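You operate a simulated robot arm through the tools that you are given. There is no shell and no other tool. Be economical: measure what you need, move in short steps, check, and stop when the job is done.

You run a simulated robot arm. Do the job below in one go: nothing can be reset, and whatever is moved stays where it is left.

JOB
Put the job card's ringed cylinder on the silver tip, clamp it and switch on.
Fine: ring colour as the card says under BOOSTER; swing arm over it, its black knob at TIGHT before the power goes on; amplitude and time by the card; no stroke.

It is judged by the outcome, as a careful person would: the job done as asked, and still so three seconds after it is handed in. It fails if anything else is knocked over, pushed out of place, dropped, spilled or broken.

ROBOT AND FRAMES
A 5-joint arm with a three-finger gripper on a trunk, on a base that drives. Base frame: it is fixed to the floor where the robot stands at the start and does not move with it; the origin is under the middle of the robot, x ahead of it, y to its left, z up; the surface under the hand at the start is at about z = 866. Readings come in mm, degrees, newtons and seconds.
With the tool pointing down near the work surface it reaches from about 320 to 660 mm from the robot's upright axis, wherever it stands. Its first joint turns from -166.0 to 166.0 degrees. Places, roughly: amplitude knob [500, 100, 900]; black knob on the welder swing arm [600, 500, 1200]; black pressure knob [600, -500, 900]; blue clamp arm [500, -400, 1100]; blue test button [600, -600, 900]; depth stop knob [700, 200, 1200]; green start button [300, 200, 900]; red power switch [500, 0, 900]; red vent lever [600, -700, 1000]; time knob [600, 100, 900]; welder control box [600, 100, 900]; welder swing arm [600, 500, 1200]. The tool tilts only in the upright plane through the base axis and itself; it spins freely about its own axis. Payload 1.37 kg.
Tool frame: the origin (TCP) lies between the finger pads and is the grasp point; the fingertips stand 16 mm ahead of it; z points along the fingers, y is the line along which they close. The gripper opens to 101 mm. The gripper's body begins 82 mm behind the TCP.
Orientation is that of the tool frame in the base frame, as a unit quaternion [x, y, z, w]. With the fingers straight down and closing along the base's y, the tool's x points along the base's -x, its y along +y and its z along -z.

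CONTROLS
- The arm moves only by the tool step_arm. Its argument "commands" is a list of rows, each an object of numbers (a shift or turn left out is 0, a gripper value left out holds the last): "tx", "ty", "tz": the shift along the tool's x, y, z in mm; "wx", "wy", "wz": the turn, a rotation vector about the tool's x, y, z in degrees; "gripper": the finger opening in mm, from 0 to 101. In form: [{"tx": .., "ty": .., "tz": .., "wx": .., "wy": .., "wz": .., "gripper": ..}, ...]. A call has 1 to 20 rows; each row is the pose to reach, as a shift and turn from the pose commanded when the call began, along the tool's axes at that moment. Each row takes 0.2 s and may step no farther than 50 mm and 8.6 degrees from the row before; otherwise, or with a gripper value out of range, the whole call is refused. A pose out of reach is approached as far as the arm can. The call stops where the force on the tool passes 40 N (or 10 N more than at its start, if that is more) or the arm is blocked; 0.2 s more then pass. The fingers move at their own pace (about 45 mm/s each) and stop on an object; they squeeze with about 22 N. The grip force told is the motor's: it shows also when the fingers shut on nothing. Time passes only in rows, and 0.2 s behind the last, so rows that repeat a pose let the fingers close. It gives the time, the measured TCP pose, the force on the tool (base axes), the opening and the grip force at its end, in the units of the frame above (readings bear some noise), with the torque about the TCP (base axes, N m) and any sound that the robot's microphone picked up, and new pictures: "pictures" is both (left out), scene, wrist or none.
- Cameras (640 x 400 px; columns grow to the right, rows downward): "scene" is now at [19.2, 180.5, 1579.2]; the picture's right is [0.06, -1.00, 0.00], its down [-0.74, -0.05, -0.67] and it looks along [0.67, 0.04, -0.74] (base axes); focal length 246 px, centre (320, 200). "wrist" rides on the gripper at [72, 20, -104] in the tool frame; the picture's right is [-0.26, 0.96, 0.00], its down [-0.76, -0.21, -0.62] and it looks along [-0.60, -0.16, 0.78] (tool axes); focal length 265 px, centre (320, 200). There is no depth. A picture from a camera that has moved, and an enlarged one, comes with that camera's place and axes in the base frame and with its lens.
- raise_lower(by): slides the trunk up (or, below 0, down) by that many mm; the arm and the scene camera ride with it, the base frame stays. It gives what a move gives, with no picture.
- drive_base(legs): drives the robot by 1 to 6 legs, each [ahead, left, turn to the left] in mm, mm and degrees, along the robot's own axes; the way and the turn of a leg run together, so that a leg with both is an arc; at most 1500 mm and 180 degrees a leg. The arm and the cameras ride along, it lands a little off, and it stops where it bumps. It gives what a move gives, and a new picture of the scene camera.
- head_to(pan, tilt): turns the head with the scene camera to pan (to the left, within 155 degrees either way) and tilt (down, from -29 to 69), counted from straight ahead of the robot. It gives what a move gives, and a new picture of the scene camera.
- close_up(camera, box): a new picture of the part [left, top, right, bottom] of that camera's present view, enlarged. No time passes.
- job_done(): hands the job in; it is judged then, once.

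Go step by step. Nothing tells you exact positions but the pictures and the camera data: compare them with the known pose of the tool, close in by small moves and look again before you grip or let go. The budget is 120 turns and 260 pictures, counting those below and the enlarged ones. Unless the task says otherwise, let go and move clear before handing in, and close with one line.

The tools are called by a JSON object that holds its "fn" and its "kwargs". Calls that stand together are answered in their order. step_arm: Moves the arm, as the interface text tells. Its arguments: {"type":"object","properties":{"commands":{"type":"array","items":{"type":"object","properties":{"tx":{"type":"number"},"ty":{"type":"number"},"tz":{"type":"number"},"wx":{"type":"number"},"wy":{"type":"number"},"wz":{"type":"number"},"gripper":{"type":"number"}}}},"pictures":{"type":"string","enum":["both","scene","wrist","none"]}},"required":["commands"]} The other tools are called the same way: raise_lower (by) slides the trunk up or down; drive_base (legs) drives the base; head_to (pan, tilt) turns the head that bears the scene camera; close_up (camera, box) takes an enlarged picture of a part of a camera's view; job_done () hands the job in.

At the start:

```text
time: 0.0
position: [502.0, 25.6, 999.8]
tcp_rot: [0.0, 1.0, 0.0, 0.0]
force: [-0.1, 0.2, 0.6]
wrist_torque: [0.0, 0.02, -0.03]
grip_width: 100.4
grasp_force: 0.0
trunk travel left (down, up): [-525.0, 65.0]
robot x, y, heading: [-1.7, 1.5, 0.1]
head pan, tilt: [3.5, 47.9]
```

scene: 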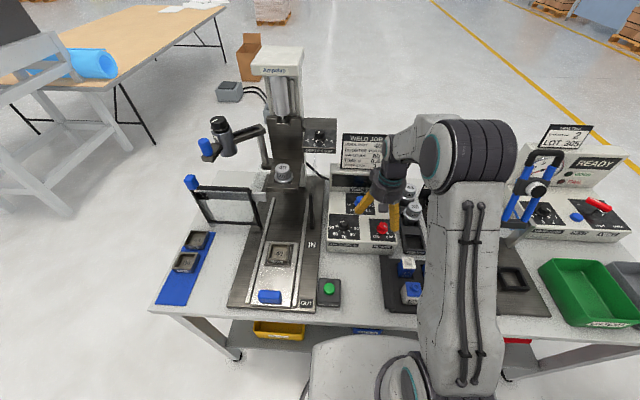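
wrist: 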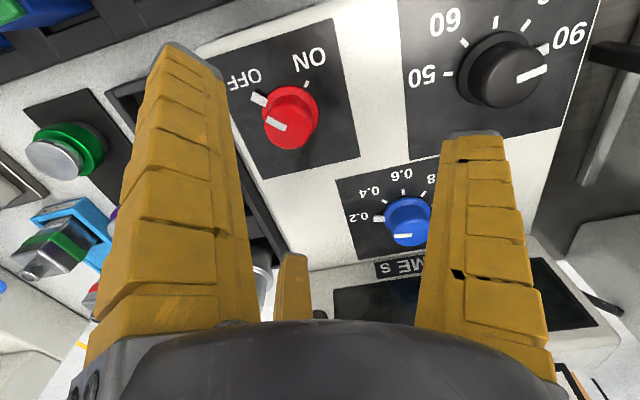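

I see the welder with its control box, the job card and a rack of boosters partly behind the arm. I'll zoom in on the card and the surroundings first.

{"fn": "close_up", "kwargs": {"camera": "scene", "box": [330, 125, 400, 175]}}

{"fn": "close_up", "kwargs": {"camera": "scene", "box": [180, 40, 360, 190]}}

{"fn": "close_up", "kwargs": {"camera": "scene", "box": [320, 170, 440, 310]}}

```text
8.00 times, centred on (365, 150) of scene
camera zoom: at [19.2, 180.5, 1579.2], right [0.06, -1.0, 0.0], down [-0.74, -0.05, -0.67], along [0.67, 0.04, -0.74], focal length 1966 px, centre (-40, 600)
```

zoom: 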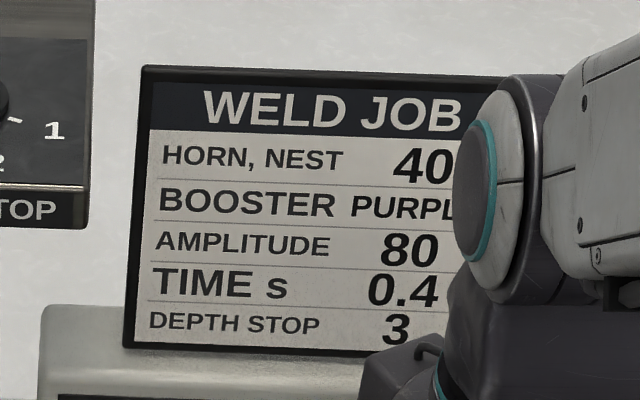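

```text
2.67 times, centred on (270, 115) of scene
camera zoom: at [19.2, 180.5, 1579.2], right [0.06, -1.0, 0.0], down [-0.74, -0.05, -0.67], along [0.67, 0.04, -0.74], focal length 655 px, centre (453, 427)
```

zoom: 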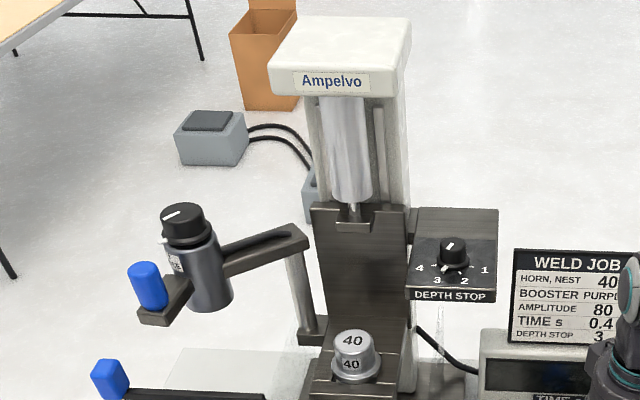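

```text
2.86 times, centred on (380, 240) of scene
camera zoom: at [19.2, 180.5, 1579.2], right [0.06, -1.0, 0.0], down [-0.74, -0.05, -0.67], along [0.67, 0.04, -0.74], focal length 702 px, centre (149, 86)
```

zoom: 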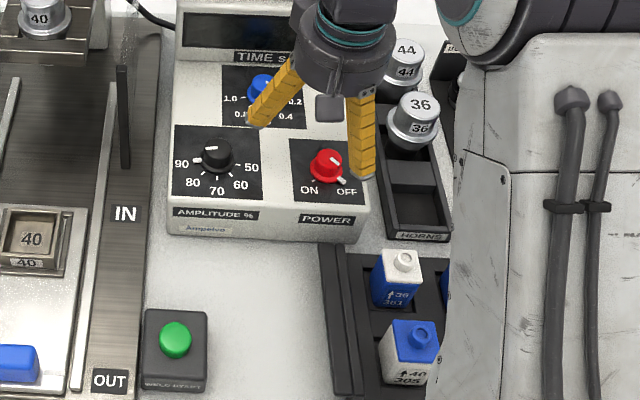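

The card says BOOSTER PURPLE, amplitude 80, time 0.4. Now I'll find the boosters, so I need a view past the arm.

{"fn": "close_up", "kwargs": {"camera": "wrist", "box": [0, 0, 160, 320]}}

{"fn": "head_to", "kwargs": {"pan": -40, "tilt": 45}}

{"fn": "head_to", "kwargs": {"pan": 40, "tilt": 45}}

```text
1.25 times, centred on (80, 160) of wrist
camera zoom: at [430.0, 44.9, 1103.5], right [0.26, 0.96, 0.0], down [0.76, -0.21, 0.62], along [0.6, -0.16, -0.78], focal length 332 px, centre (620, 250)
```

zoom: 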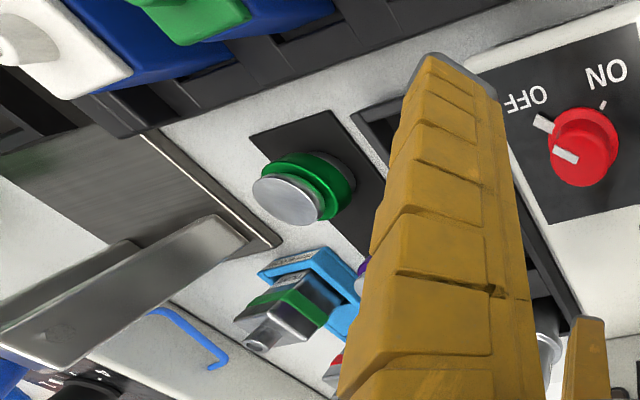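

```text
time: 1.1
position: [501.7, 26.5, 999.8]
tcp_rot: [0.0, 1.0, 0.0, -0.001]
force: [-0.1, 0.9, 1.4]
wrist_torque: [-0.01, 0.0, 0.06]
grip_width: 100.7
grasp_force: 0.1
trunk travel left (down, up): [-525.0, 65.0]
robot x, y, heading: [-1.0, 3.5, -0.0]
head pan, tilt: [-40.0, 45.0]
camera scene: at [2.8, 123.4, 1583.3], right [-0.64, -0.77, 0.0], down [-0.54, 0.45, -0.71], along [0.54, -0.45, -0.71], focal length 246 px, centre (320, 200)
```

scene: 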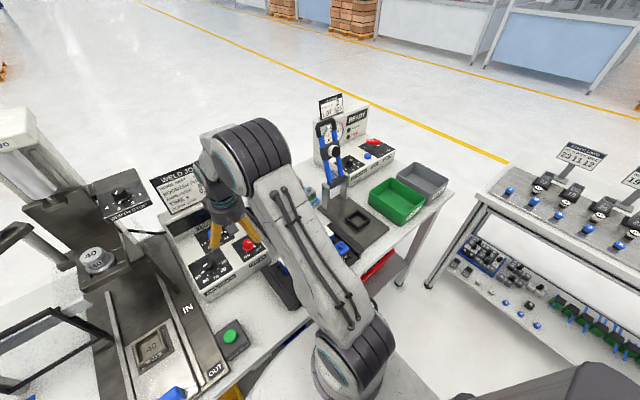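

```text
time: 2.6
position: [501.1, 25.6, 1000.2]
tcp_rot: [0.0, 1.0, -0.001, 0.001]
force: [-0.5, -0.1, 0.1]
wrist_torque: [0.0, -0.01, -0.01]
grip_width: 100.8
grasp_force: 0.2
trunk travel left (down, up): [-525.0, 65.0]
robot x, y, heading: [-0.1, -1.4, 0.2]
head pan, tilt: [40.0, 45.0]
camera scene: at [2.7, 227.9, 1583.3], right [0.64, -0.77, 0.0], down [-0.54, -0.45, -0.71], along [0.54, 0.45, -0.71], focal length 246 px, centre (320, 200)
```

scene: 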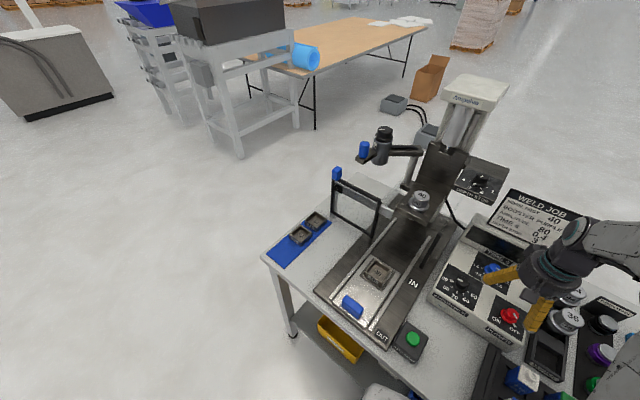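

Purple, green and other ringed boosters appear just right of the horns rack. Zooming in.

{"fn": "close_up", "kwargs": {"camera": "scene", "box": [480, 260, 640, 400]}}

{"fn": "close_up", "kwargs": {"camera": "scene", "box": [340, 60, 520, 230]}}

{"fn": "head_to", "kwargs": {"pan": 20, "tilt": 55}}

```text
2.86 times, centred on (560, 330) of scene
camera zoom: at [2.7, 227.9, 1583.3], right [0.64, -0.77, 0.0], down [-0.54, -0.45, -0.71], along [0.54, 0.45, -0.71], focal length 702 px, centre (-366, -171)
```

zoom: 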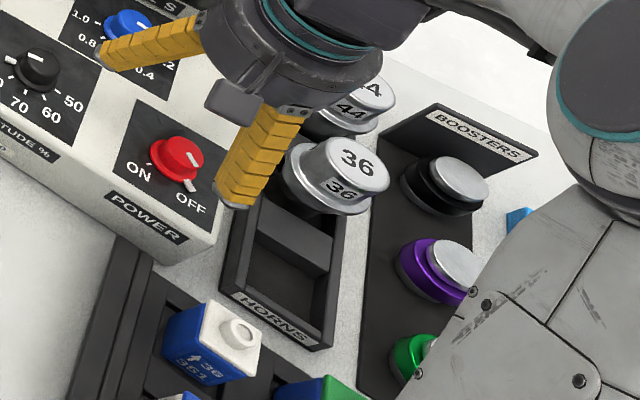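

```text
2.35 times, centred on (430, 145) of scene
camera zoom: at [2.7, 227.9, 1583.3], right [0.64, -0.77, 0.0], down [-0.54, -0.45, -0.71], along [0.54, 0.45, -0.71], focal length 578 px, centre (61, 329)
```

zoom: 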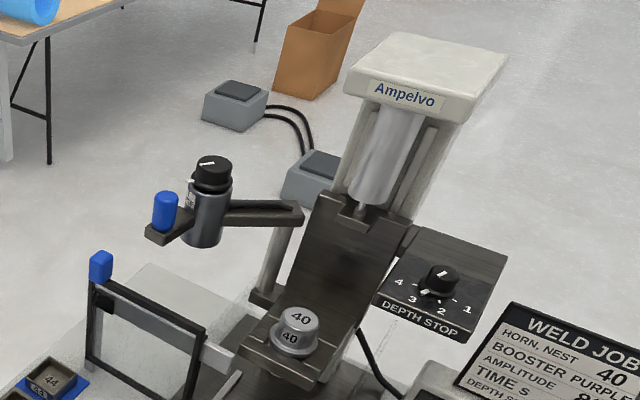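

```text
time: 3.5
position: [500.9, 26.3, 1000.1]
tcp_rot: [-0.001, 1.0, 0.0, 0.0]
force: [-0.4, 0.0, 0.3]
wrist_torque: [-0.01, 0.02, 0.03]
grip_width: 100.7
grasp_force: 0.1
trunk travel left (down, up): [-525.0, 65.0]
robot x, y, heading: [2.7, 2.4, -0.3]
head pan, tilt: [20.0, 55.0]
camera scene: at [8.2, 200.4, 1569.9], right [0.34, -0.94, 0.0], down [-0.77, -0.28, -0.57], along [0.54, 0.2, -0.82], focal length 246 px, centre (320, 200)
```

scene: 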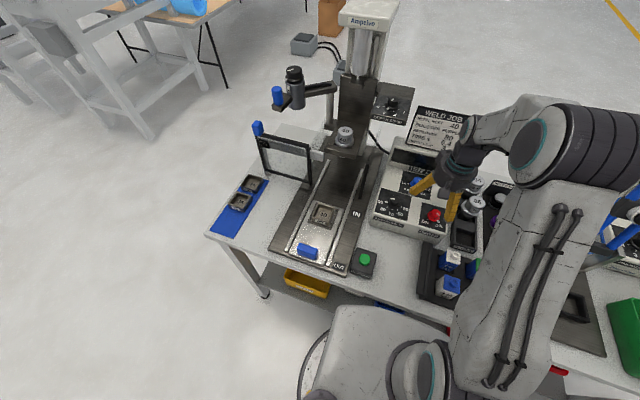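

The horn "40" already stands on the ram, so I take its top as the silver tip; the purple booster stands in the BOOSTERS rack. First I'll go over the amplitude knob and look from the wrist.

{"fn": "step_arm", "kwargs": {"commands": [{"ty": 40, "tx": 2}, {"ty": 80, "tx": 3}, {"ty": 111, "tx": 4}, {"ty": 111, "tx": 4}], "pictures": "both"}}

```text
time: 4.5
position: [498.6, 136.0, 1000.7]
tcp_rot: [0.0, 1.0, 0.0, 0.001]
force: [0.1, 0.3, 0.0]
wrist_torque: [0.01, -0.02, 0.0]
grip_width: 100.6
grasp_force: 0.0
trunk travel left (down, up): [-525.0, 65.0]
robot x, y, heading: [2.2, 0.9, -0.0]
head pan, tilt: [20.0, 55.0]
camera scene: at [8.2, 200.2, 1569.9], right [0.34, -0.94, 0.0], down [-0.77, -0.28, -0.57], along [0.54, 0.2, -0.82], focal length 246 px, centre (320, 200)
camera wrist: at [427.4, 155.3, 1103.7], right [0.26, 0.96, 0.0], down [0.76, -0.21, 0.62], along [0.6, -0.16, -0.78], focal length 265 px, centre (320, 200)
```

scene: 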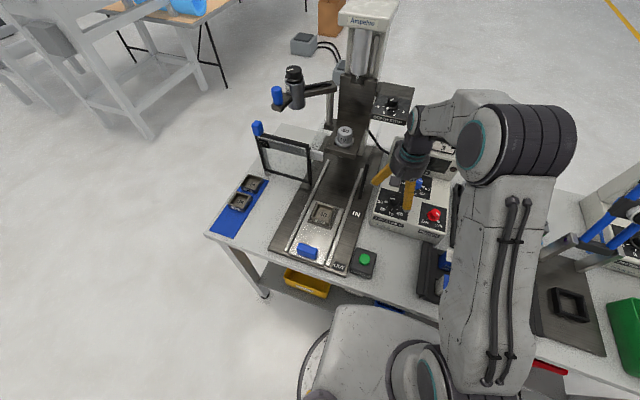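
wrist: 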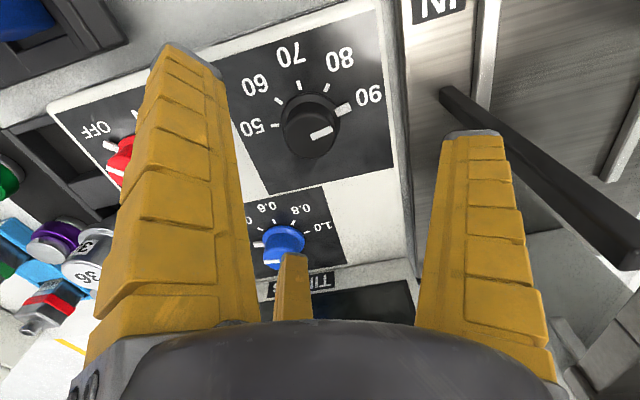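

{"fn": "close_up", "kwargs": {"camera": "wrist", "box": [225, 30, 400, 170]}}

{"fn": "close_up", "kwargs": {"camera": "wrist", "box": [230, 180, 360, 300]}}

{"fn": "close_up", "kwargs": {"camera": "scene", "box": [365, 130, 465, 245]}}

```text
2.86 times, centred on (312, 100) of wrist
camera zoom: at [427.4, 155.3, 1103.7], right [0.26, 0.96, 0.0], down [0.76, -0.21, 0.62], along [0.6, -0.16, -0.78], focal length 758 px, centre (341, 486)
```

zoom: 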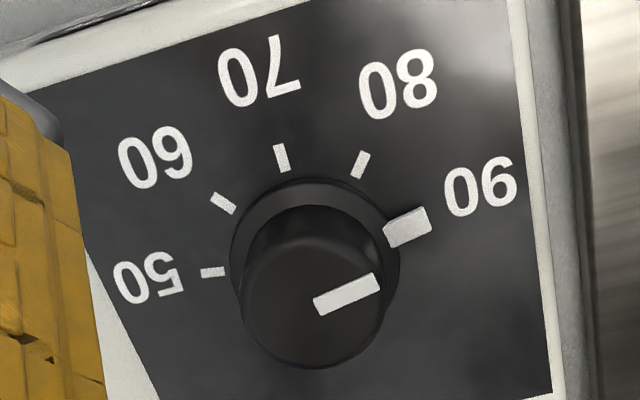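

```text
3.33 times, centred on (295, 240) of wrist
camera zoom: at [427.4, 155.3, 1103.7], right [0.26, 0.96, 0.0], down [0.76, -0.21, 0.62], along [0.6, -0.16, -0.78], focal length 885 px, centre (403, 67)
```

zoom: 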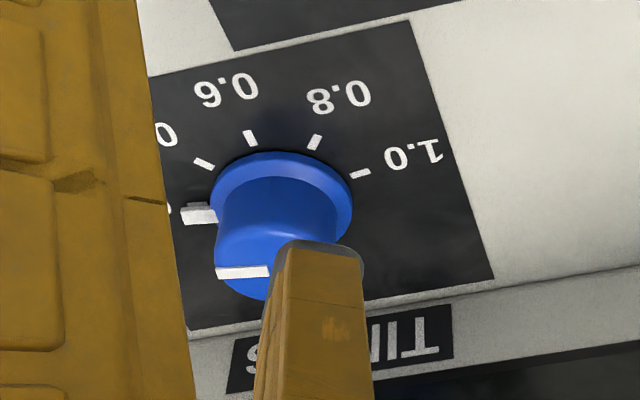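

```text
3.48 times, centred on (415, 188) of scene
camera zoom: at [8.2, 200.2, 1569.9], right [0.34, -0.94, 0.0], down [-0.77, -0.28, -0.57], along [0.54, 0.2, -0.82], focal length 855 px, centre (-10, 244)
```

zoom: 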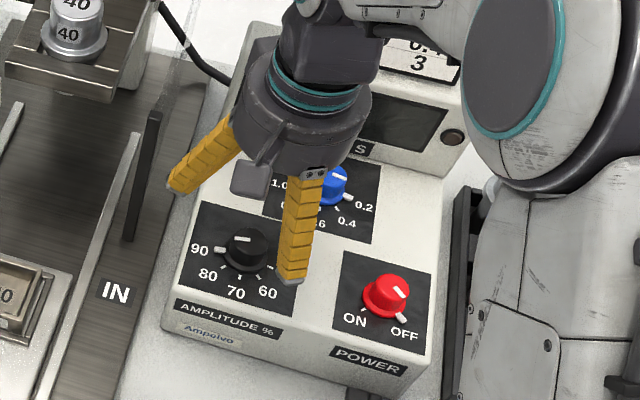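

Amplitude stands at 90 and needs to go one tick (about 45°) to 80. I take the knob at about (493, 131), top at z≈945; I'll come down with a narrowed gripper.

{"fn": "step_arm", "kwargs": {"commands": [{"tx": 5.5, "ty": -5, "gripper": 60}, {"tx": 5.5, "ty": -5, "tz": 10}, {"tx": 5.5, "ty": -5, "tz": 25}, {"tx": 5.5, "ty": -5, "tz": 35}], "pictures": "both"}}

```text
time: 5.5
position: [490.8, 132.1, 963.8]
tcp_rot: [0.001, 1.0, 0.0, 0.0]
force: [1.0, -1.0, 0.6]
wrist_torque: [0.01, 0.0, -0.02]
grip_width: 63.3
grasp_force: 2.4
trunk travel left (down, up): [-525.0, 65.0]
robot x, y, heading: [2.5, 4.7, 0.0]
head pan, tilt: [20.0, 55.0]
camera scene: at [8.3, 200.4, 1569.9], right [0.34, -0.94, 0.0], down [-0.77, -0.28, -0.57], along [0.54, 0.2, -0.82], focal length 246 px, centre (320, 200)
camera wrist: at [419.6, 150.9, 1068.0], right [0.26, 0.96, 0.0], down [0.76, -0.21, 0.62], along [0.6, -0.16, -0.78], focal length 265 px, centre (320, 200)
```

scene: 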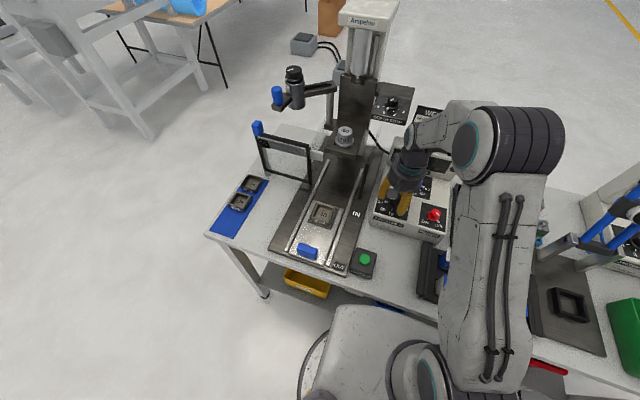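
wrist: 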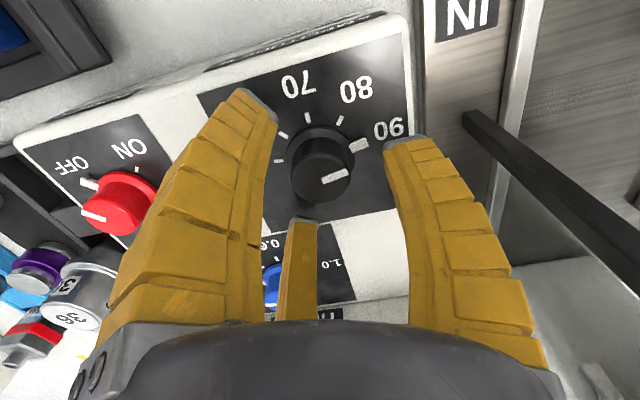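

Refined: knob axis about (498.5, 130), top at z≈942. Shift, descend to 944 and close.

{"fn": "step_arm", "kwargs": {"commands": [{"tx": -7, "ty": -1}, {"tx": -7, "ty": -1, "tz": 12}, {"tx": -7, "ty": -1, "tz": 20}, {"tx": -7, "ty": -1, "tz": 20, "gripper": 20}, {"tx": -7, "ty": -1, "tz": 20, "gripper": 20}, {"tx": -7, "ty": -1, "tz": 20, "gripper": 20}], "pictures": "both"}}

```text
time: 6.5
position: [495.2, 129.3, 951.2]
tcp_rot: [0.001, 1.0, 0.0, 0.002]
force: [-17.0, -6.8, 24.4]
wrist_torque: [-0.49, 0.85, 0.05]
grip_width: 35.5
grasp_force: 17.9
trunk travel left (down, up): [-525.0, 65.0]
robot x, y, heading: [0.2, -1.7, 0.1]
head pan, tilt: [20.0, 55.0]
stopped in row 5: the force on the tool passed its limit at 42 N (the readings are from after the stop); the commanded pose is now the measured one
camera scene: at [2.6, 198.1, 1570.3], right [0.34, -0.94, 0.0], down [-0.77, -0.28, -0.58], along [0.54, 0.2, -0.82], focal length 246 px, centre (320, 200)
camera wrist: at [423.4, 147.8, 1054.6], right [0.27, 0.96, 0.0], down [0.75, -0.21, 0.62], along [0.6, -0.16, -0.78], focal length 265 px, centre (320, 200)
```

scene: 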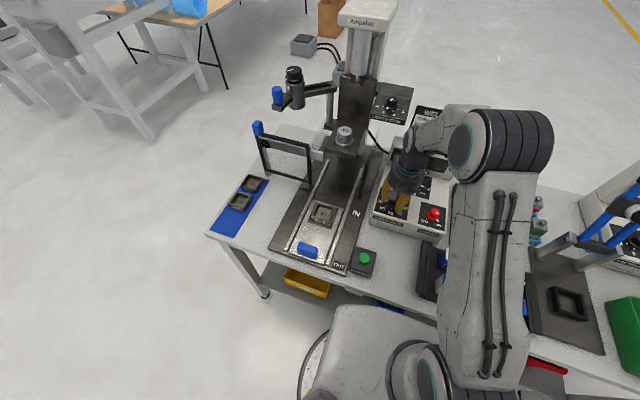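
wrist: 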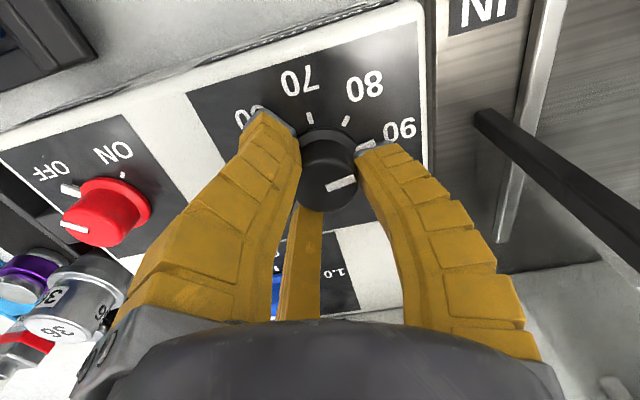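

{"fn": "close_up", "kwargs": {"camera": "wrist", "box": [230, 70, 430, 230]}}

{"fn": "close_up", "kwargs": {"camera": "scene", "box": [365, 130, 465, 245]}}

```text
2.50 times, centred on (330, 150) of wrist
camera zoom: at [423.4, 147.8, 1054.6], right [0.27, 0.96, 0.0], down [0.75, -0.21, 0.62], along [0.6, -0.16, -0.78], focal length 664 px, centre (295, 325)
```

zoom: 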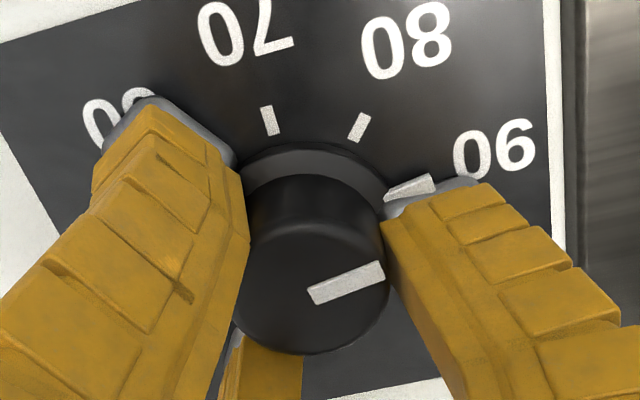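

```text
3.48 times, centred on (415, 188) of scene
camera zoom: at [2.6, 198.1, 1570.3], right [0.34, -0.94, 0.0], down [-0.77, -0.28, -0.58], along [0.54, 0.2, -0.82], focal length 855 px, centre (-10, 244)
```

zoom: 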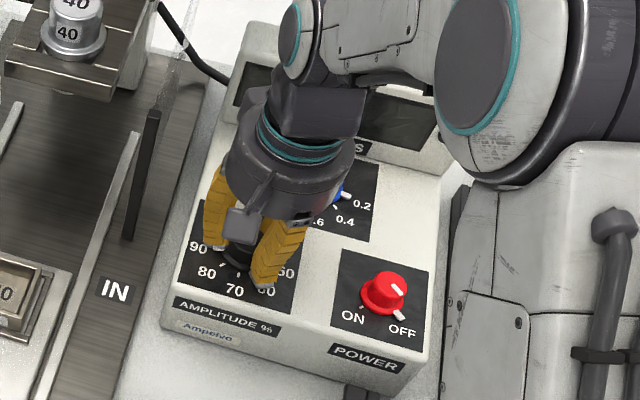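

The hand turns out to have three jaws 120° apart, and the +y jaw landed on the knob's pointer tab. I'll open, rise, turn the hand 60° so the tab lies between jaws, and look.

{"fn": "step_arm", "kwargs": {"commands": [{"gripper": 60}, {"gripper": 60, "tz": -5}, {"tz": -20}, {"tz": -20, "wz": 8.5}, {"tz": -20, "wz": 17}, {"tz": -20, "wz": 25.5}, {"tz": -20, "wz": 34}, {"tz": -20, "wz": 42.5}, {"tz": -20, "wz": 51}, {"tz": -20, "wz": 59.5}, {"tz": -20, "wz": 59.5}], "pictures": "both"}}

```text
time: 8.9
position: [501.4, 131.0, 969.1]
tcp_rot: [0.497, 0.868, 0.003, 0.003]
force: [0.4, 0.4, 0.1]
wrist_torque: [-0.01, 0.0, 0.04]
grip_width: 63.2
grasp_force: 2.0
trunk travel left (down, up): [-525.0, 65.0]
robot x, y, heading: [-0.7, 2.1, -0.0]
head pan, tilt: [20.0, 55.0]
camera scene: at [8.0, 200.4, 1569.9], right [0.34, -0.94, 0.0], down [-0.77, -0.28, -0.57], along [0.54, 0.2, -0.82], focal length 246 px, centre (320, 200)
camera wrist: at [481.2, 202.1, 1072.1], right [0.97, 0.26, 0.01], down [0.2, -0.76, 0.62], along [0.17, -0.6, -0.78], focal length 265 px, centre (320, 200)
```

scene: 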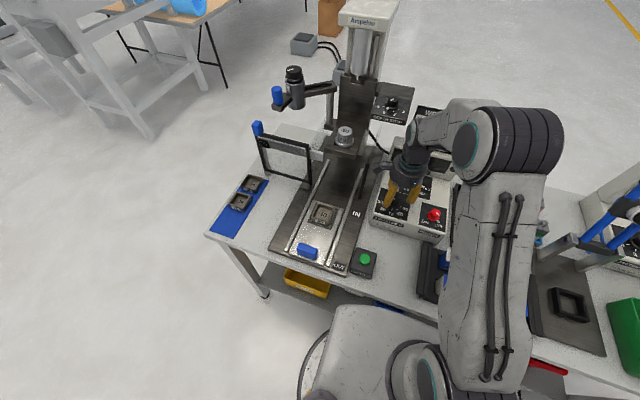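
wrist: 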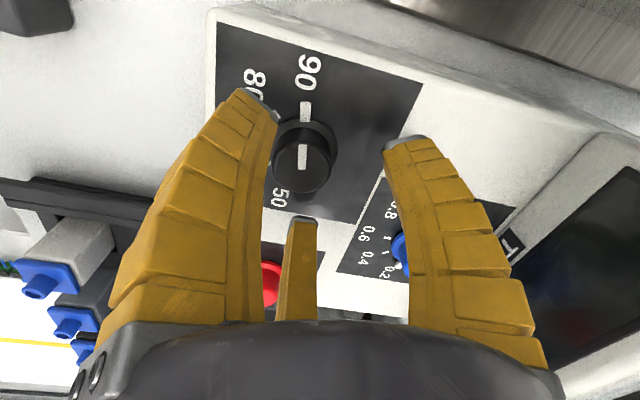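

Recomputed from the turned view: knob axis about (492, 131), top at z≈950, panel ≈930. So I came too low before; I'll recentre, go to z≈952 and close.

{"fn": "step_arm", "kwargs": {"commands": [{"tx": 4.7, "ty": -6}, {"tx": 4.7, "ty": -6, "tz": 9}, {"tx": 4.7, "ty": -6, "tz": 17}, {"tx": 4.7, "ty": -6, "tz": 17, "gripper": 25}, {"tx": 4.7, "ty": -6, "tz": 17, "gripper": 25}, {"tx": 4.7, "ty": -6, "tz": 17, "gripper": 25}], "pictures": "wrist"}}

```text
time: 10.3
position: [493.3, 133.1, 950.7]
tcp_rot: [0.496, 0.868, 0.003, 0.002]
force: [-3.6, 2.3, -0.7]
wrist_torque: [0.02, 0.0, -0.01]
grip_width: 32.3
grasp_force: 5.5
trunk travel left (down, up): [-525.0, 65.0]
robot x, y, heading: [-1.5, -2.7, -0.1]
head pan, tilt: [20.0, 55.0]
camera wrist: at [473.2, 203.6, 1055.0], right [0.96, 0.26, 0.01], down [0.2, -0.76, 0.62], along [0.17, -0.6, -0.78], focal length 265 px, centre (320, 200)
```

wrist: 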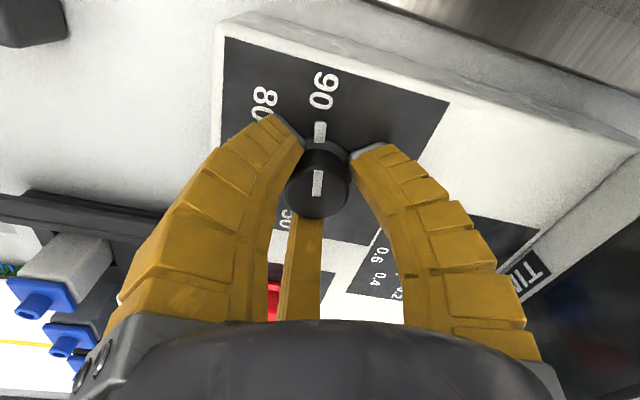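

Gripped well with low side force. Turn 45° counter-clockwise (seen from above) toward 80.

{"fn": "step_arm", "kwargs": {"commands": [{"gripper": 20}, {"wz": -7.5}, {"wz": -15}, {"wz": -22.5}, {"wz": -30}, {"wz": -37.5}, {"wz": -44}, {"wz": -44}], "pictures": "wrist"}}

```text
time: 12.1
position: [491.4, 131.9, 951.7]
tcp_rot: [0.134, 0.991, 0.001, 0.004]
force: [-9.5, 1.3, 8.2]
wrist_torque: [-0.12, 0.02, 0.08]
grip_width: 25.3
grasp_force: 28.4
trunk travel left (down, up): [-525.0, 65.0]
robot x, y, heading: [-1.0, -0.9, -0.0]
head pan, tilt: [20.0, 55.0]
camera wrist: at [426.9, 169.1, 1055.2], right [0.51, 0.86, 0.01], down [0.67, -0.4, 0.63], along [0.54, -0.32, -0.78], focal length 265 px, centre (320, 200)
```

wrist: 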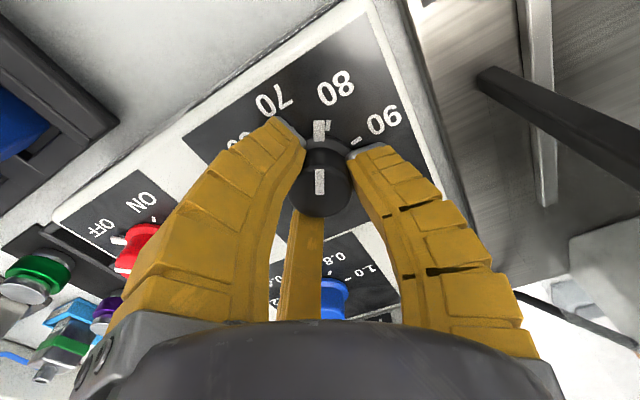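

{"fn": "close_up", "kwargs": {"camera": "wrist", "box": [260, 80, 400, 220]}}

```text
2.86 times, centred on (330, 150) of wrist
camera zoom: at [426.9, 169.1, 1055.2], right [0.51, 0.86, 0.01], down [0.67, -0.4, 0.63], along [0.54, -0.32, -0.78], focal length 758 px, centre (291, 343)
```

zoom: 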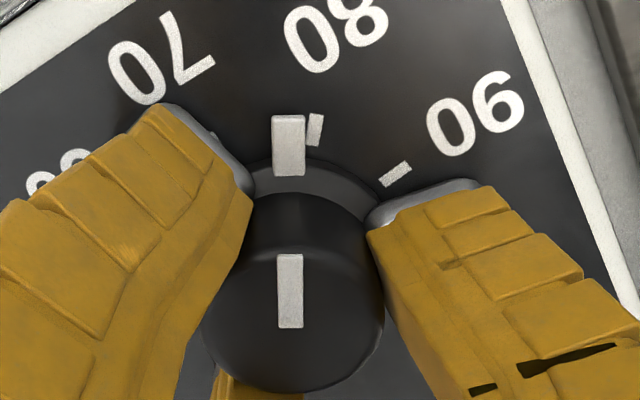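

Slightly past 80; turning back about 9°.

{"fn": "step_arm", "kwargs": {"commands": [{"wz": 4.5}, {"wz": 9}, {"wz": 9}], "pictures": "none"}}

{"fn": "close_up", "kwargs": {"camera": "wrist", "box": [260, 80, 400, 220]}}

```text
time: 12.9
position: [491.3, 133.1, 952.2]
tcp_rot: [0.213, 0.977, 0.002, 0.003]
force: [-9.4, -2.6, 9.1]
wrist_torque: [-0.12, 0.15, -0.02]
grip_width: 25.6
grasp_force: 28.2
trunk travel left (down, up): [-525.0, 65.0]
robot x, y, heading: [-1.1, -0.1, 0.3]
head pan, tilt: [20.0, 55.0]
```

```text
2.86 times, centred on (330, 150) of wrist
camera zoom: at [433.9, 178.8, 1055.2], right [0.64, 0.77, 0.01], down [0.6, -0.5, 0.62], along [0.48, -0.4, -0.78], focal length 758 px, centre (291, 343)
```

zoom: 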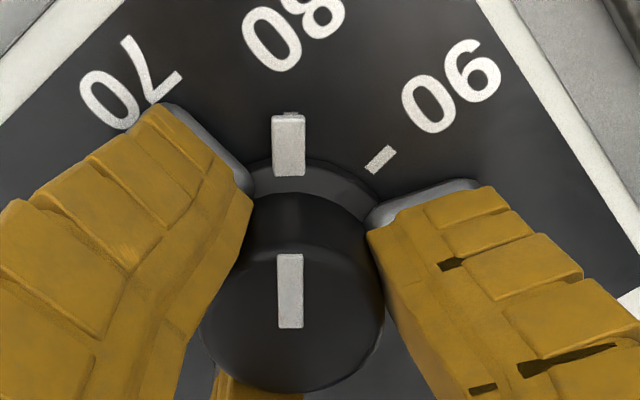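

Amplitude now exactly on 80. Release, lift, and go over the time knob (~(594, 75)) with the hand turned so its 0.2-pointing tab falls between jaws.

{"fn": "step_arm", "kwargs": {"commands": [{"gripper": 60}, {"gripper": 60}, {"tz": -20}, {"tz": -50, "wz": -8}, {"tz": -55, "tx": -45, "ty": -3, "wz": -16}, {"tz": -55, "tx": -85, "ty": -6, "wz": -24.5}, {"tz": -55, "tx": -117, "ty": -9.3, "wz": -24.5}, {"tz": -55, "tx": -117, "ty": -9.3, "wz": -24.5}], "pictures": "both"}}

```text
time: 14.7
position: [594.7, 74.8, 1007.8]
tcp_rot: [0.0, 1.0, 0.001, 0.005]
force: [-0.9, 0.7, 1.0]
wrist_torque: [-0.03, -0.01, 0.0]
grip_width: 63.1
grasp_force: 1.6
trunk travel left (down, up): [-525.0, 65.0]
robot x, y, heading: [-1.8, -0.8, -0.1]
head pan, tilt: [20.0, 55.0]
camera scene: at [8.0, 200.4, 1569.9], right [0.34, -0.94, 0.0], down [-0.77, -0.28, -0.57], along [0.54, 0.2, -0.82], focal length 246 px, centre (320, 200)
camera wrist: at [522.6, 93.9, 1109.9], right [0.26, 0.96, 0.0], down [0.75, -0.21, 0.63], along [0.61, -0.16, -0.78], focal length 265 px, centre (320, 200)
```

scene: 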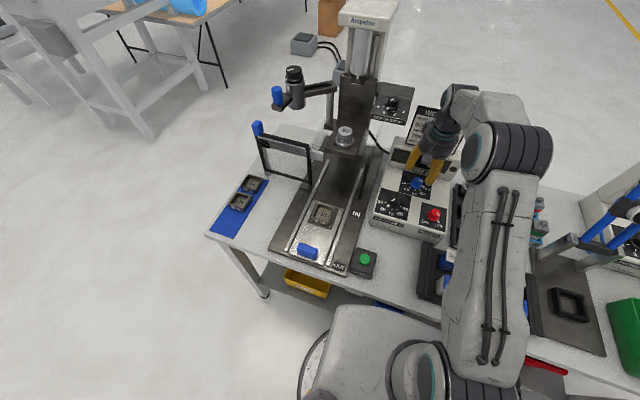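
wrist: 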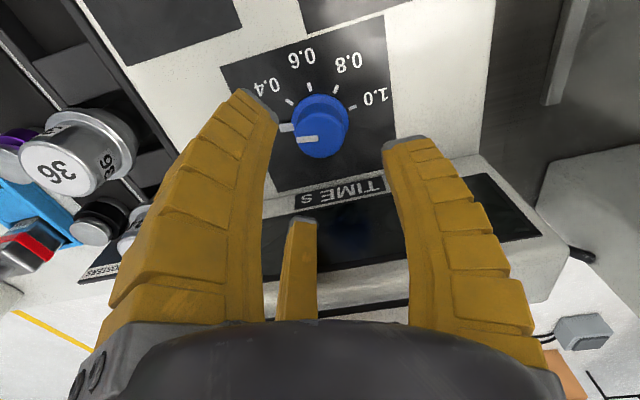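

{"fn": "step_arm", "kwargs": {"commands": [{"tx": -2.4}, {"tx": -2.4, "tz": 20}, {"tx": -2.4, "tz": 39}, {"tx": -2.4, "tz": 39}], "pictures": "wrist"}}

{"fn": "close_up", "kwargs": {"camera": "scene", "box": [365, 80, 485, 215]}}

```text
time: 15.7
position: [595.8, 74.4, 969.6]
tcp_rot: [0.0, 1.0, 0.001, 0.006]
force: [-5.8, -1.0, 5.2]
wrist_torque: [-0.07, -0.23, -0.16]
grip_width: 60.9
grasp_force: 0.8
trunk travel left (down, up): [-525.0, 65.0]
robot x, y, heading: [2.7, 0.4, 0.3]
head pan, tilt: [20.0, 55.0]
camera wrist: at [523.9, 93.3, 1071.8], right [0.26, 0.96, 0.0], down [0.75, -0.21, 0.63], along [0.61, -0.16, -0.78], focal length 265 px, centre (320, 200)
```

wrist: 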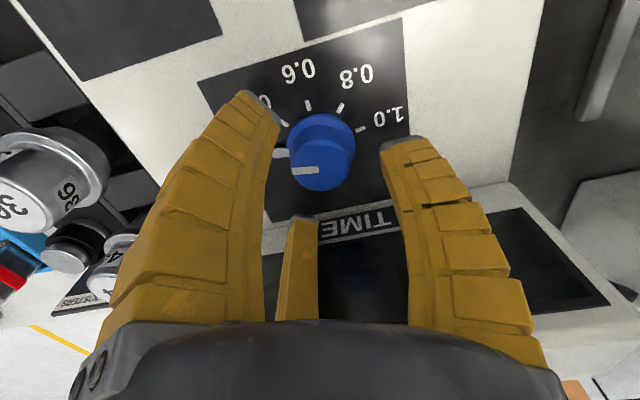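

```text
2.96 times, centred on (425, 148) of scene
camera zoom: at [6.3, 200.2, 1569.9], right [0.34, -0.94, 0.0], down [-0.77, -0.28, -0.57], along [0.54, 0.2, -0.82], focal length 728 px, centre (9, 356)
```

zoom: 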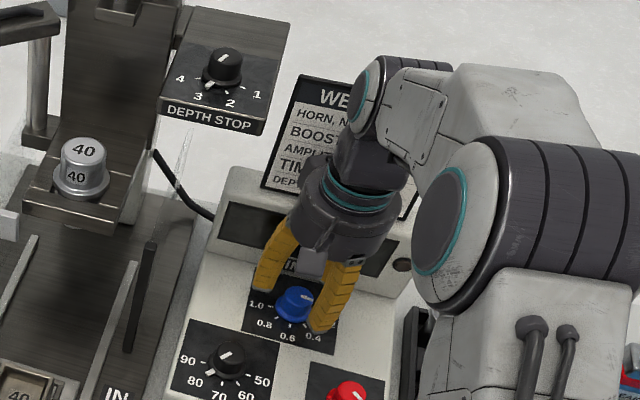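

Slight contact, likely the far jaw touching the display's slope. I'll narrow the opening first and check that the force vanishes.

{"fn": "step_arm", "kwargs": {"commands": [{"tz": -3, "gripper": 46}, {"tz": -3, "gripper": 46}, {"tz": 0}, {"tz": 8}, {"tz": 8}], "pictures": "wrist"}}

```text
time: 16.9
position: [598.5, 75.7, 960.7]
tcp_rot: [0.0, 1.0, 0.001, 0.005]
force: [-1.2, -0.9, 1.3]
wrist_torque: [-0.02, -0.2, -0.03]
grip_width: 49.9
grasp_force: 3.4
trunk travel left (down, up): [-525.0, 65.0]
robot x, y, heading: [-0.2, 2.1, 0.0]
head pan, tilt: [20.0, 55.0]
camera wrist: at [525.6, 93.9, 1063.7], right [0.26, 0.96, 0.0], down [0.75, -0.21, 0.63], along [0.61, -0.16, -0.78], focal length 265 px, centre (320, 200)
```

wrist: 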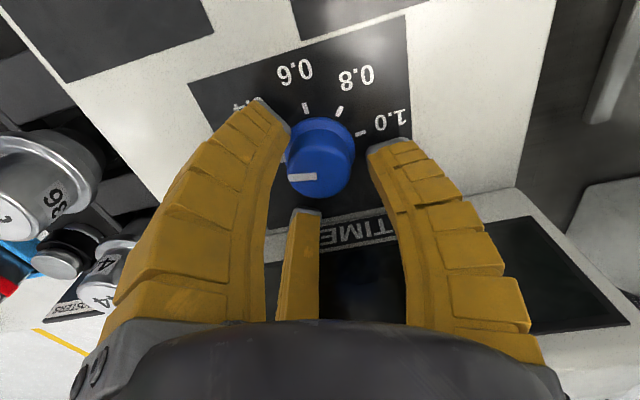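

Clear. Lower to ~952 and close.

{"fn": "step_arm", "kwargs": {"commands": [{"tz": 4}, {"tz": 8}, {"tz": 8, "gripper": 22}, {"tz": 8, "gripper": 22}, {"tz": 8, "gripper": 22}, {"tz": 8, "gripper": 22}], "pictures": "wrist"}}

```text
time: 18.3
position: [595.1, 74.1, 952.5]
tcp_rot: [0.001, 1.0, 0.001, 0.003]
force: [-16.8, -5.9, 0.4]
wrist_torque: [-0.52, -0.38, 0.05]
grip_width: 29.5
grasp_force: 28.2
trunk travel left (down, up): [-525.0, 65.0]
robot x, y, heading: [-0.4, -1.3, -0.1]
head pan, tilt: [20.0, 55.0]
camera wrist: at [523.5, 92.9, 1056.2], right [0.27, 0.96, 0.0], down [0.75, -0.21, 0.62], along [0.6, -0.16, -0.78], focal length 265 px, centre (320, 200)
```

wrist: 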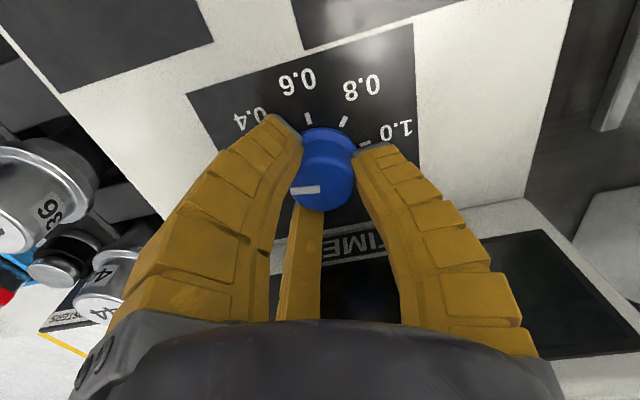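

Held, with some side force; I'll relieve it 3 mm toward −x and turn 35° clockwise toward 0.4.

{"fn": "step_arm", "kwargs": {"commands": [{"tx": 3, "ty": -1}, {"tx": 3, "ty": -1, "wz": 7}, {"tx": 3, "ty": -1, "wz": 14}, {"tx": 3, "ty": -1, "wz": 21}, {"tx": 3, "ty": -1, "wz": 28}, {"tx": 3, "ty": -1, "wz": 35}, {"tx": 3, "ty": -1, "wz": 35}], "pictures": "wrist"}}

{"fn": "close_up", "kwargs": {"camera": "wrist", "box": [250, 80, 390, 220]}}

```text
time: 19.9
position: [593.9, 73.3, 953.2]
tcp_rot: [0.302, 0.953, 0.002, 0.004]
force: [-12.3, -7.3, 3.6]
wrist_torque: [-0.1, 0.11, 0.05]
grip_width: 28.2
grasp_force: 27.9
trunk travel left (down, up): [-525.0, 65.0]
robot x, y, heading: [-1.5, -0.9, -0.1]
head pan, tilt: [20.0, 55.0]
camera wrist: at [545.7, 130.0, 1056.2], right [0.77, 0.64, 0.01], down [0.49, -0.61, 0.62], along [0.4, -0.48, -0.78], focal length 265 px, centre (320, 200)
```

wrist: 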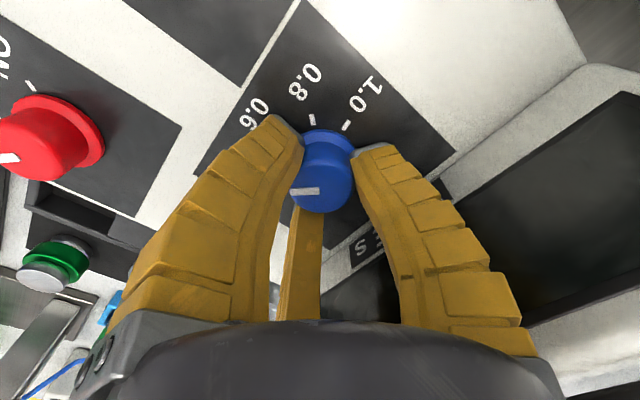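

```text
2.86 times, centred on (320, 150) of wrist
camera zoom: at [545.7, 130.0, 1056.2], right [0.77, 0.64, 0.01], down [0.49, -0.61, 0.62], along [0.4, -0.48, -0.78], focal length 758 px, centre (320, 343)
```

zoom: 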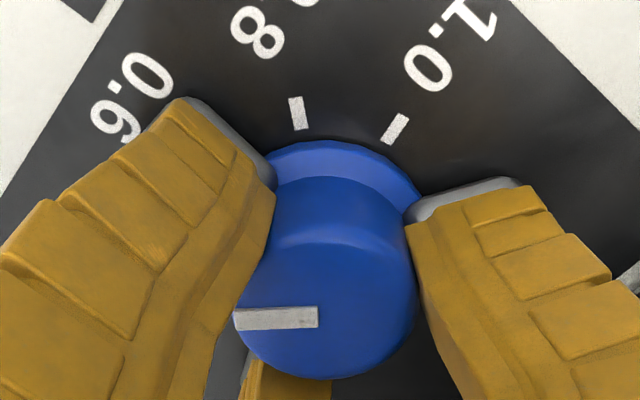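

{"fn": "step_arm", "kwargs": {"commands": [{"gripper": 46}, {"gripper": 46}, {"tz": -20}, {"tz": -40}, {"tz": -40}], "pictures": "none"}}

{"fn": "close_up", "kwargs": {"camera": "wrist", "box": [220, 40, 420, 200]}}

{"fn": "close_up", "kwargs": {"camera": "scene", "box": [365, 130, 465, 245]}}

```text
time: 21.1
position: [594.3, 74.0, 993.2]
tcp_rot: [0.3, 0.954, 0.001, 0.004]
force: [0.5, -0.4, 0.6]
wrist_torque: [-0.03, 0.02, -0.06]
grip_width: 50.1
grasp_force: 2.8
trunk travel left (down, up): [-525.0, 65.0]
robot x, y, heading: [-0.6, 3.0, -0.0]
head pan, tilt: [20.0, 55.0]
```

```text
2.50 times, centred on (320, 120) of wrist
camera zoom: at [547.1, 130.4, 1096.0], right [0.77, 0.64, 0.01], down [0.5, -0.6, 0.62], along [0.4, -0.48, -0.78], focal length 664 px, centre (320, 400)
```

zoom: 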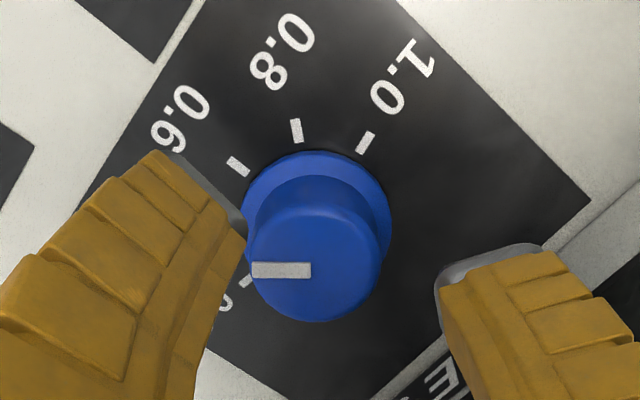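

```text
3.48 times, centred on (415, 188) of scene
camera zoom: at [8.2, 200.4, 1569.9], right [0.34, -0.94, 0.0], down [-0.77, -0.28, -0.57], along [0.54, 0.2, -0.82], focal length 855 px, centre (-10, 244)
```

zoom: 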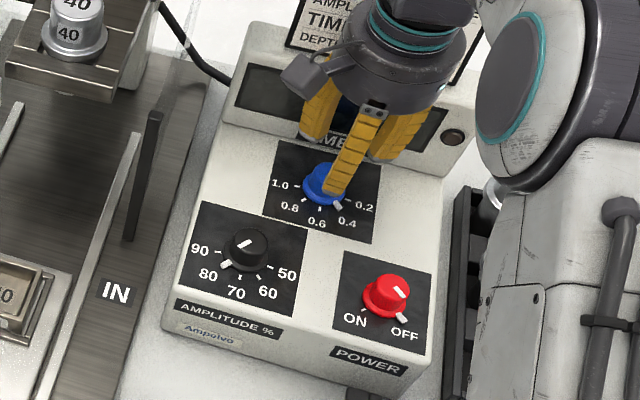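

The time knob appears on 0.4. Now go over the purple booster, estimated near (560, −190), high enough to clear the horns.

{"fn": "step_arm", "kwargs": {"commands": [{"tz": -40}, {"tz": -50, "tx": -21, "ty": -39, "wz": -6}, {"tz": -50, "tx": -41, "ty": -78, "wz": -12, "gripper": 95}, {"tz": -50, "tx": -62, "ty": -118, "wz": -18}, {"tz": -50, "tx": -82, "ty": -157, "wz": -24}, {"tz": -50, "tx": -103, "ty": -196, "wz": -30}, {"tz": -50, "tx": -123.7, "ty": -235.7, "wz": -35}, {"tz": -50, "tx": -123.7, "ty": -235.7, "wz": -35}], "pictures": "both"}}

{"fn": "close_up", "kwargs": {"camera": "scene", "box": [380, 160, 430, 215]}}

```text
time: 22.9
position: [560.5, -188.0, 1041.1]
tcp_rot: [-0.001, 1.0, -0.002, 0.004]
force: [0.1, -0.2, -0.4]
wrist_torque: [-0.04, -0.02, 0.01]
grip_width: 95.4
grasp_force: 0.6
trunk travel left (down, up): [-525.0, 65.0]
robot x, y, heading: [0.6, -0.0, -0.1]
head pan, tilt: [20.0, 55.0]
camera scene: at [8.0, 200.5, 1569.8], right [0.34, -0.94, 0.0], down [-0.77, -0.28, -0.57], along [0.54, 0.2, -0.82], focal length 246 px, centre (320, 200)
camera wrist: at [488.8, -168.4, 1144.2], right [0.26, 0.96, 0.0], down [0.75, -0.2, 0.63], along [0.6, -0.17, -0.78], focal length 265 px, centre (320, 200)
```

scene: 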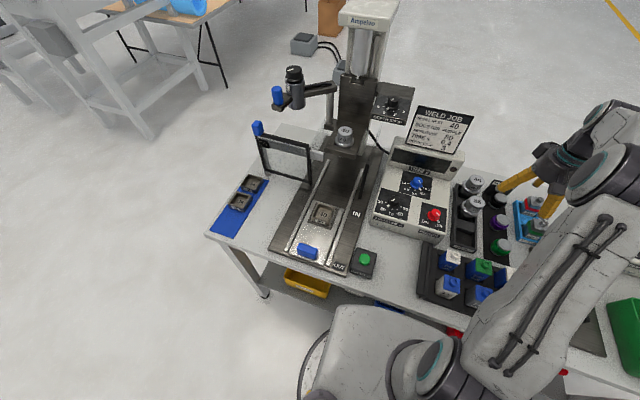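
wrist: 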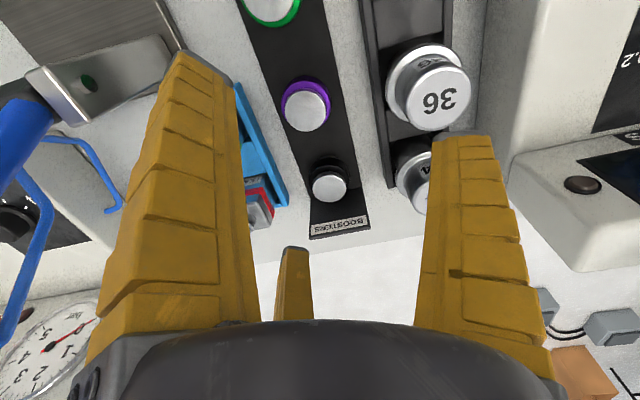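

```text
7.27 times, centred on (405, 188) of scene
camera zoom: at [8.0, 200.5, 1569.8], right [0.34, -0.94, 0.0], down [-0.77, -0.28, -0.57], along [0.54, 0.2, -0.82], focal length 1787 px, centre (-298, 291)
```

zoom: 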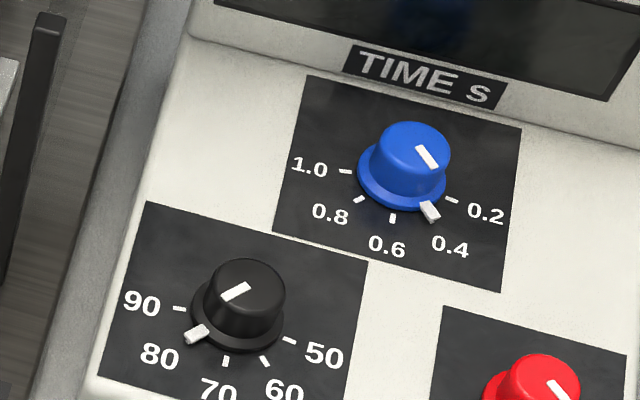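

Both knobs are right. Now closer looks at the boosters, card and welder head with the arm out of the way.

{"fn": "close_up", "kwargs": {"camera": "scene", "box": [440, 165, 560, 265]}}

{"fn": "close_up", "kwargs": {"camera": "scene", "box": [400, 95, 480, 155]}}

{"fn": "close_up", "kwargs": {"camera": "wrist", "box": [220, 40, 420, 240]}}

{"fn": "close_up", "kwargs": {"camera": "scene", "box": [260, 0, 420, 170]}}

```text
4.00 times, centred on (500, 215) of scene
camera zoom: at [8.0, 200.5, 1569.8], right [0.34, -0.94, 0.0], down [-0.77, -0.28, -0.57], along [0.54, 0.2, -0.82], focal length 983 px, centre (-400, 140)
```

zoom: 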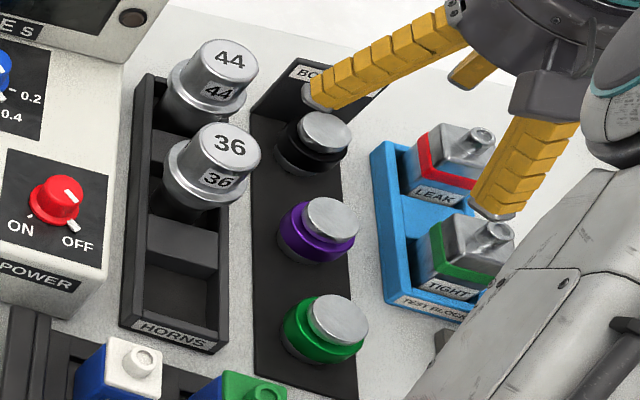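

```text
6.67 times, centred on (440, 125) of scene
camera zoom: at [8.0, 200.5, 1569.8], right [0.34, -0.94, 0.0], down [-0.77, -0.28, -0.57], along [0.54, 0.2, -0.82], focal length 1638 px, centre (-480, 700)
```

zoom: 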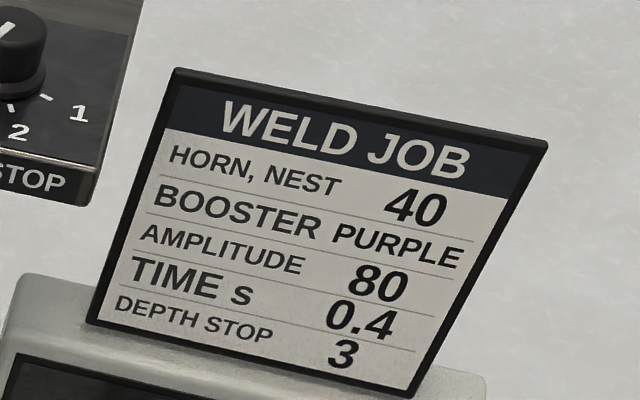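

```text
2.00 times, centred on (320, 140) of wrist
camera zoom: at [488.8, -168.4, 1144.2], right [0.26, 0.96, 0.0], down [0.75, -0.2, 0.63], along [0.6, -0.17, -0.78], focal length 531 px, centre (320, 320)
```

zoom: 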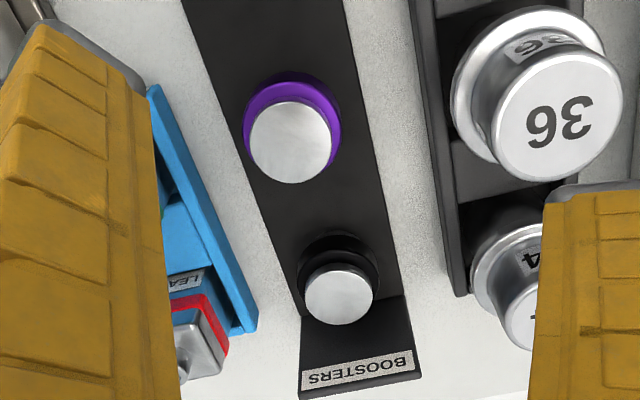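

```text
2.35 times, centred on (340, 85) of scene
camera zoom: at [8.0, 200.5, 1569.8], right [0.34, -0.94, 0.0], down [-0.77, -0.28, -0.57], along [0.54, 0.2, -0.82], focal length 578 px, centre (273, 471)
```

zoom: 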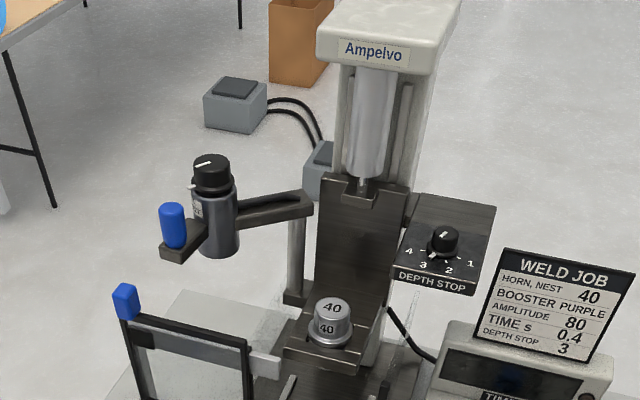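

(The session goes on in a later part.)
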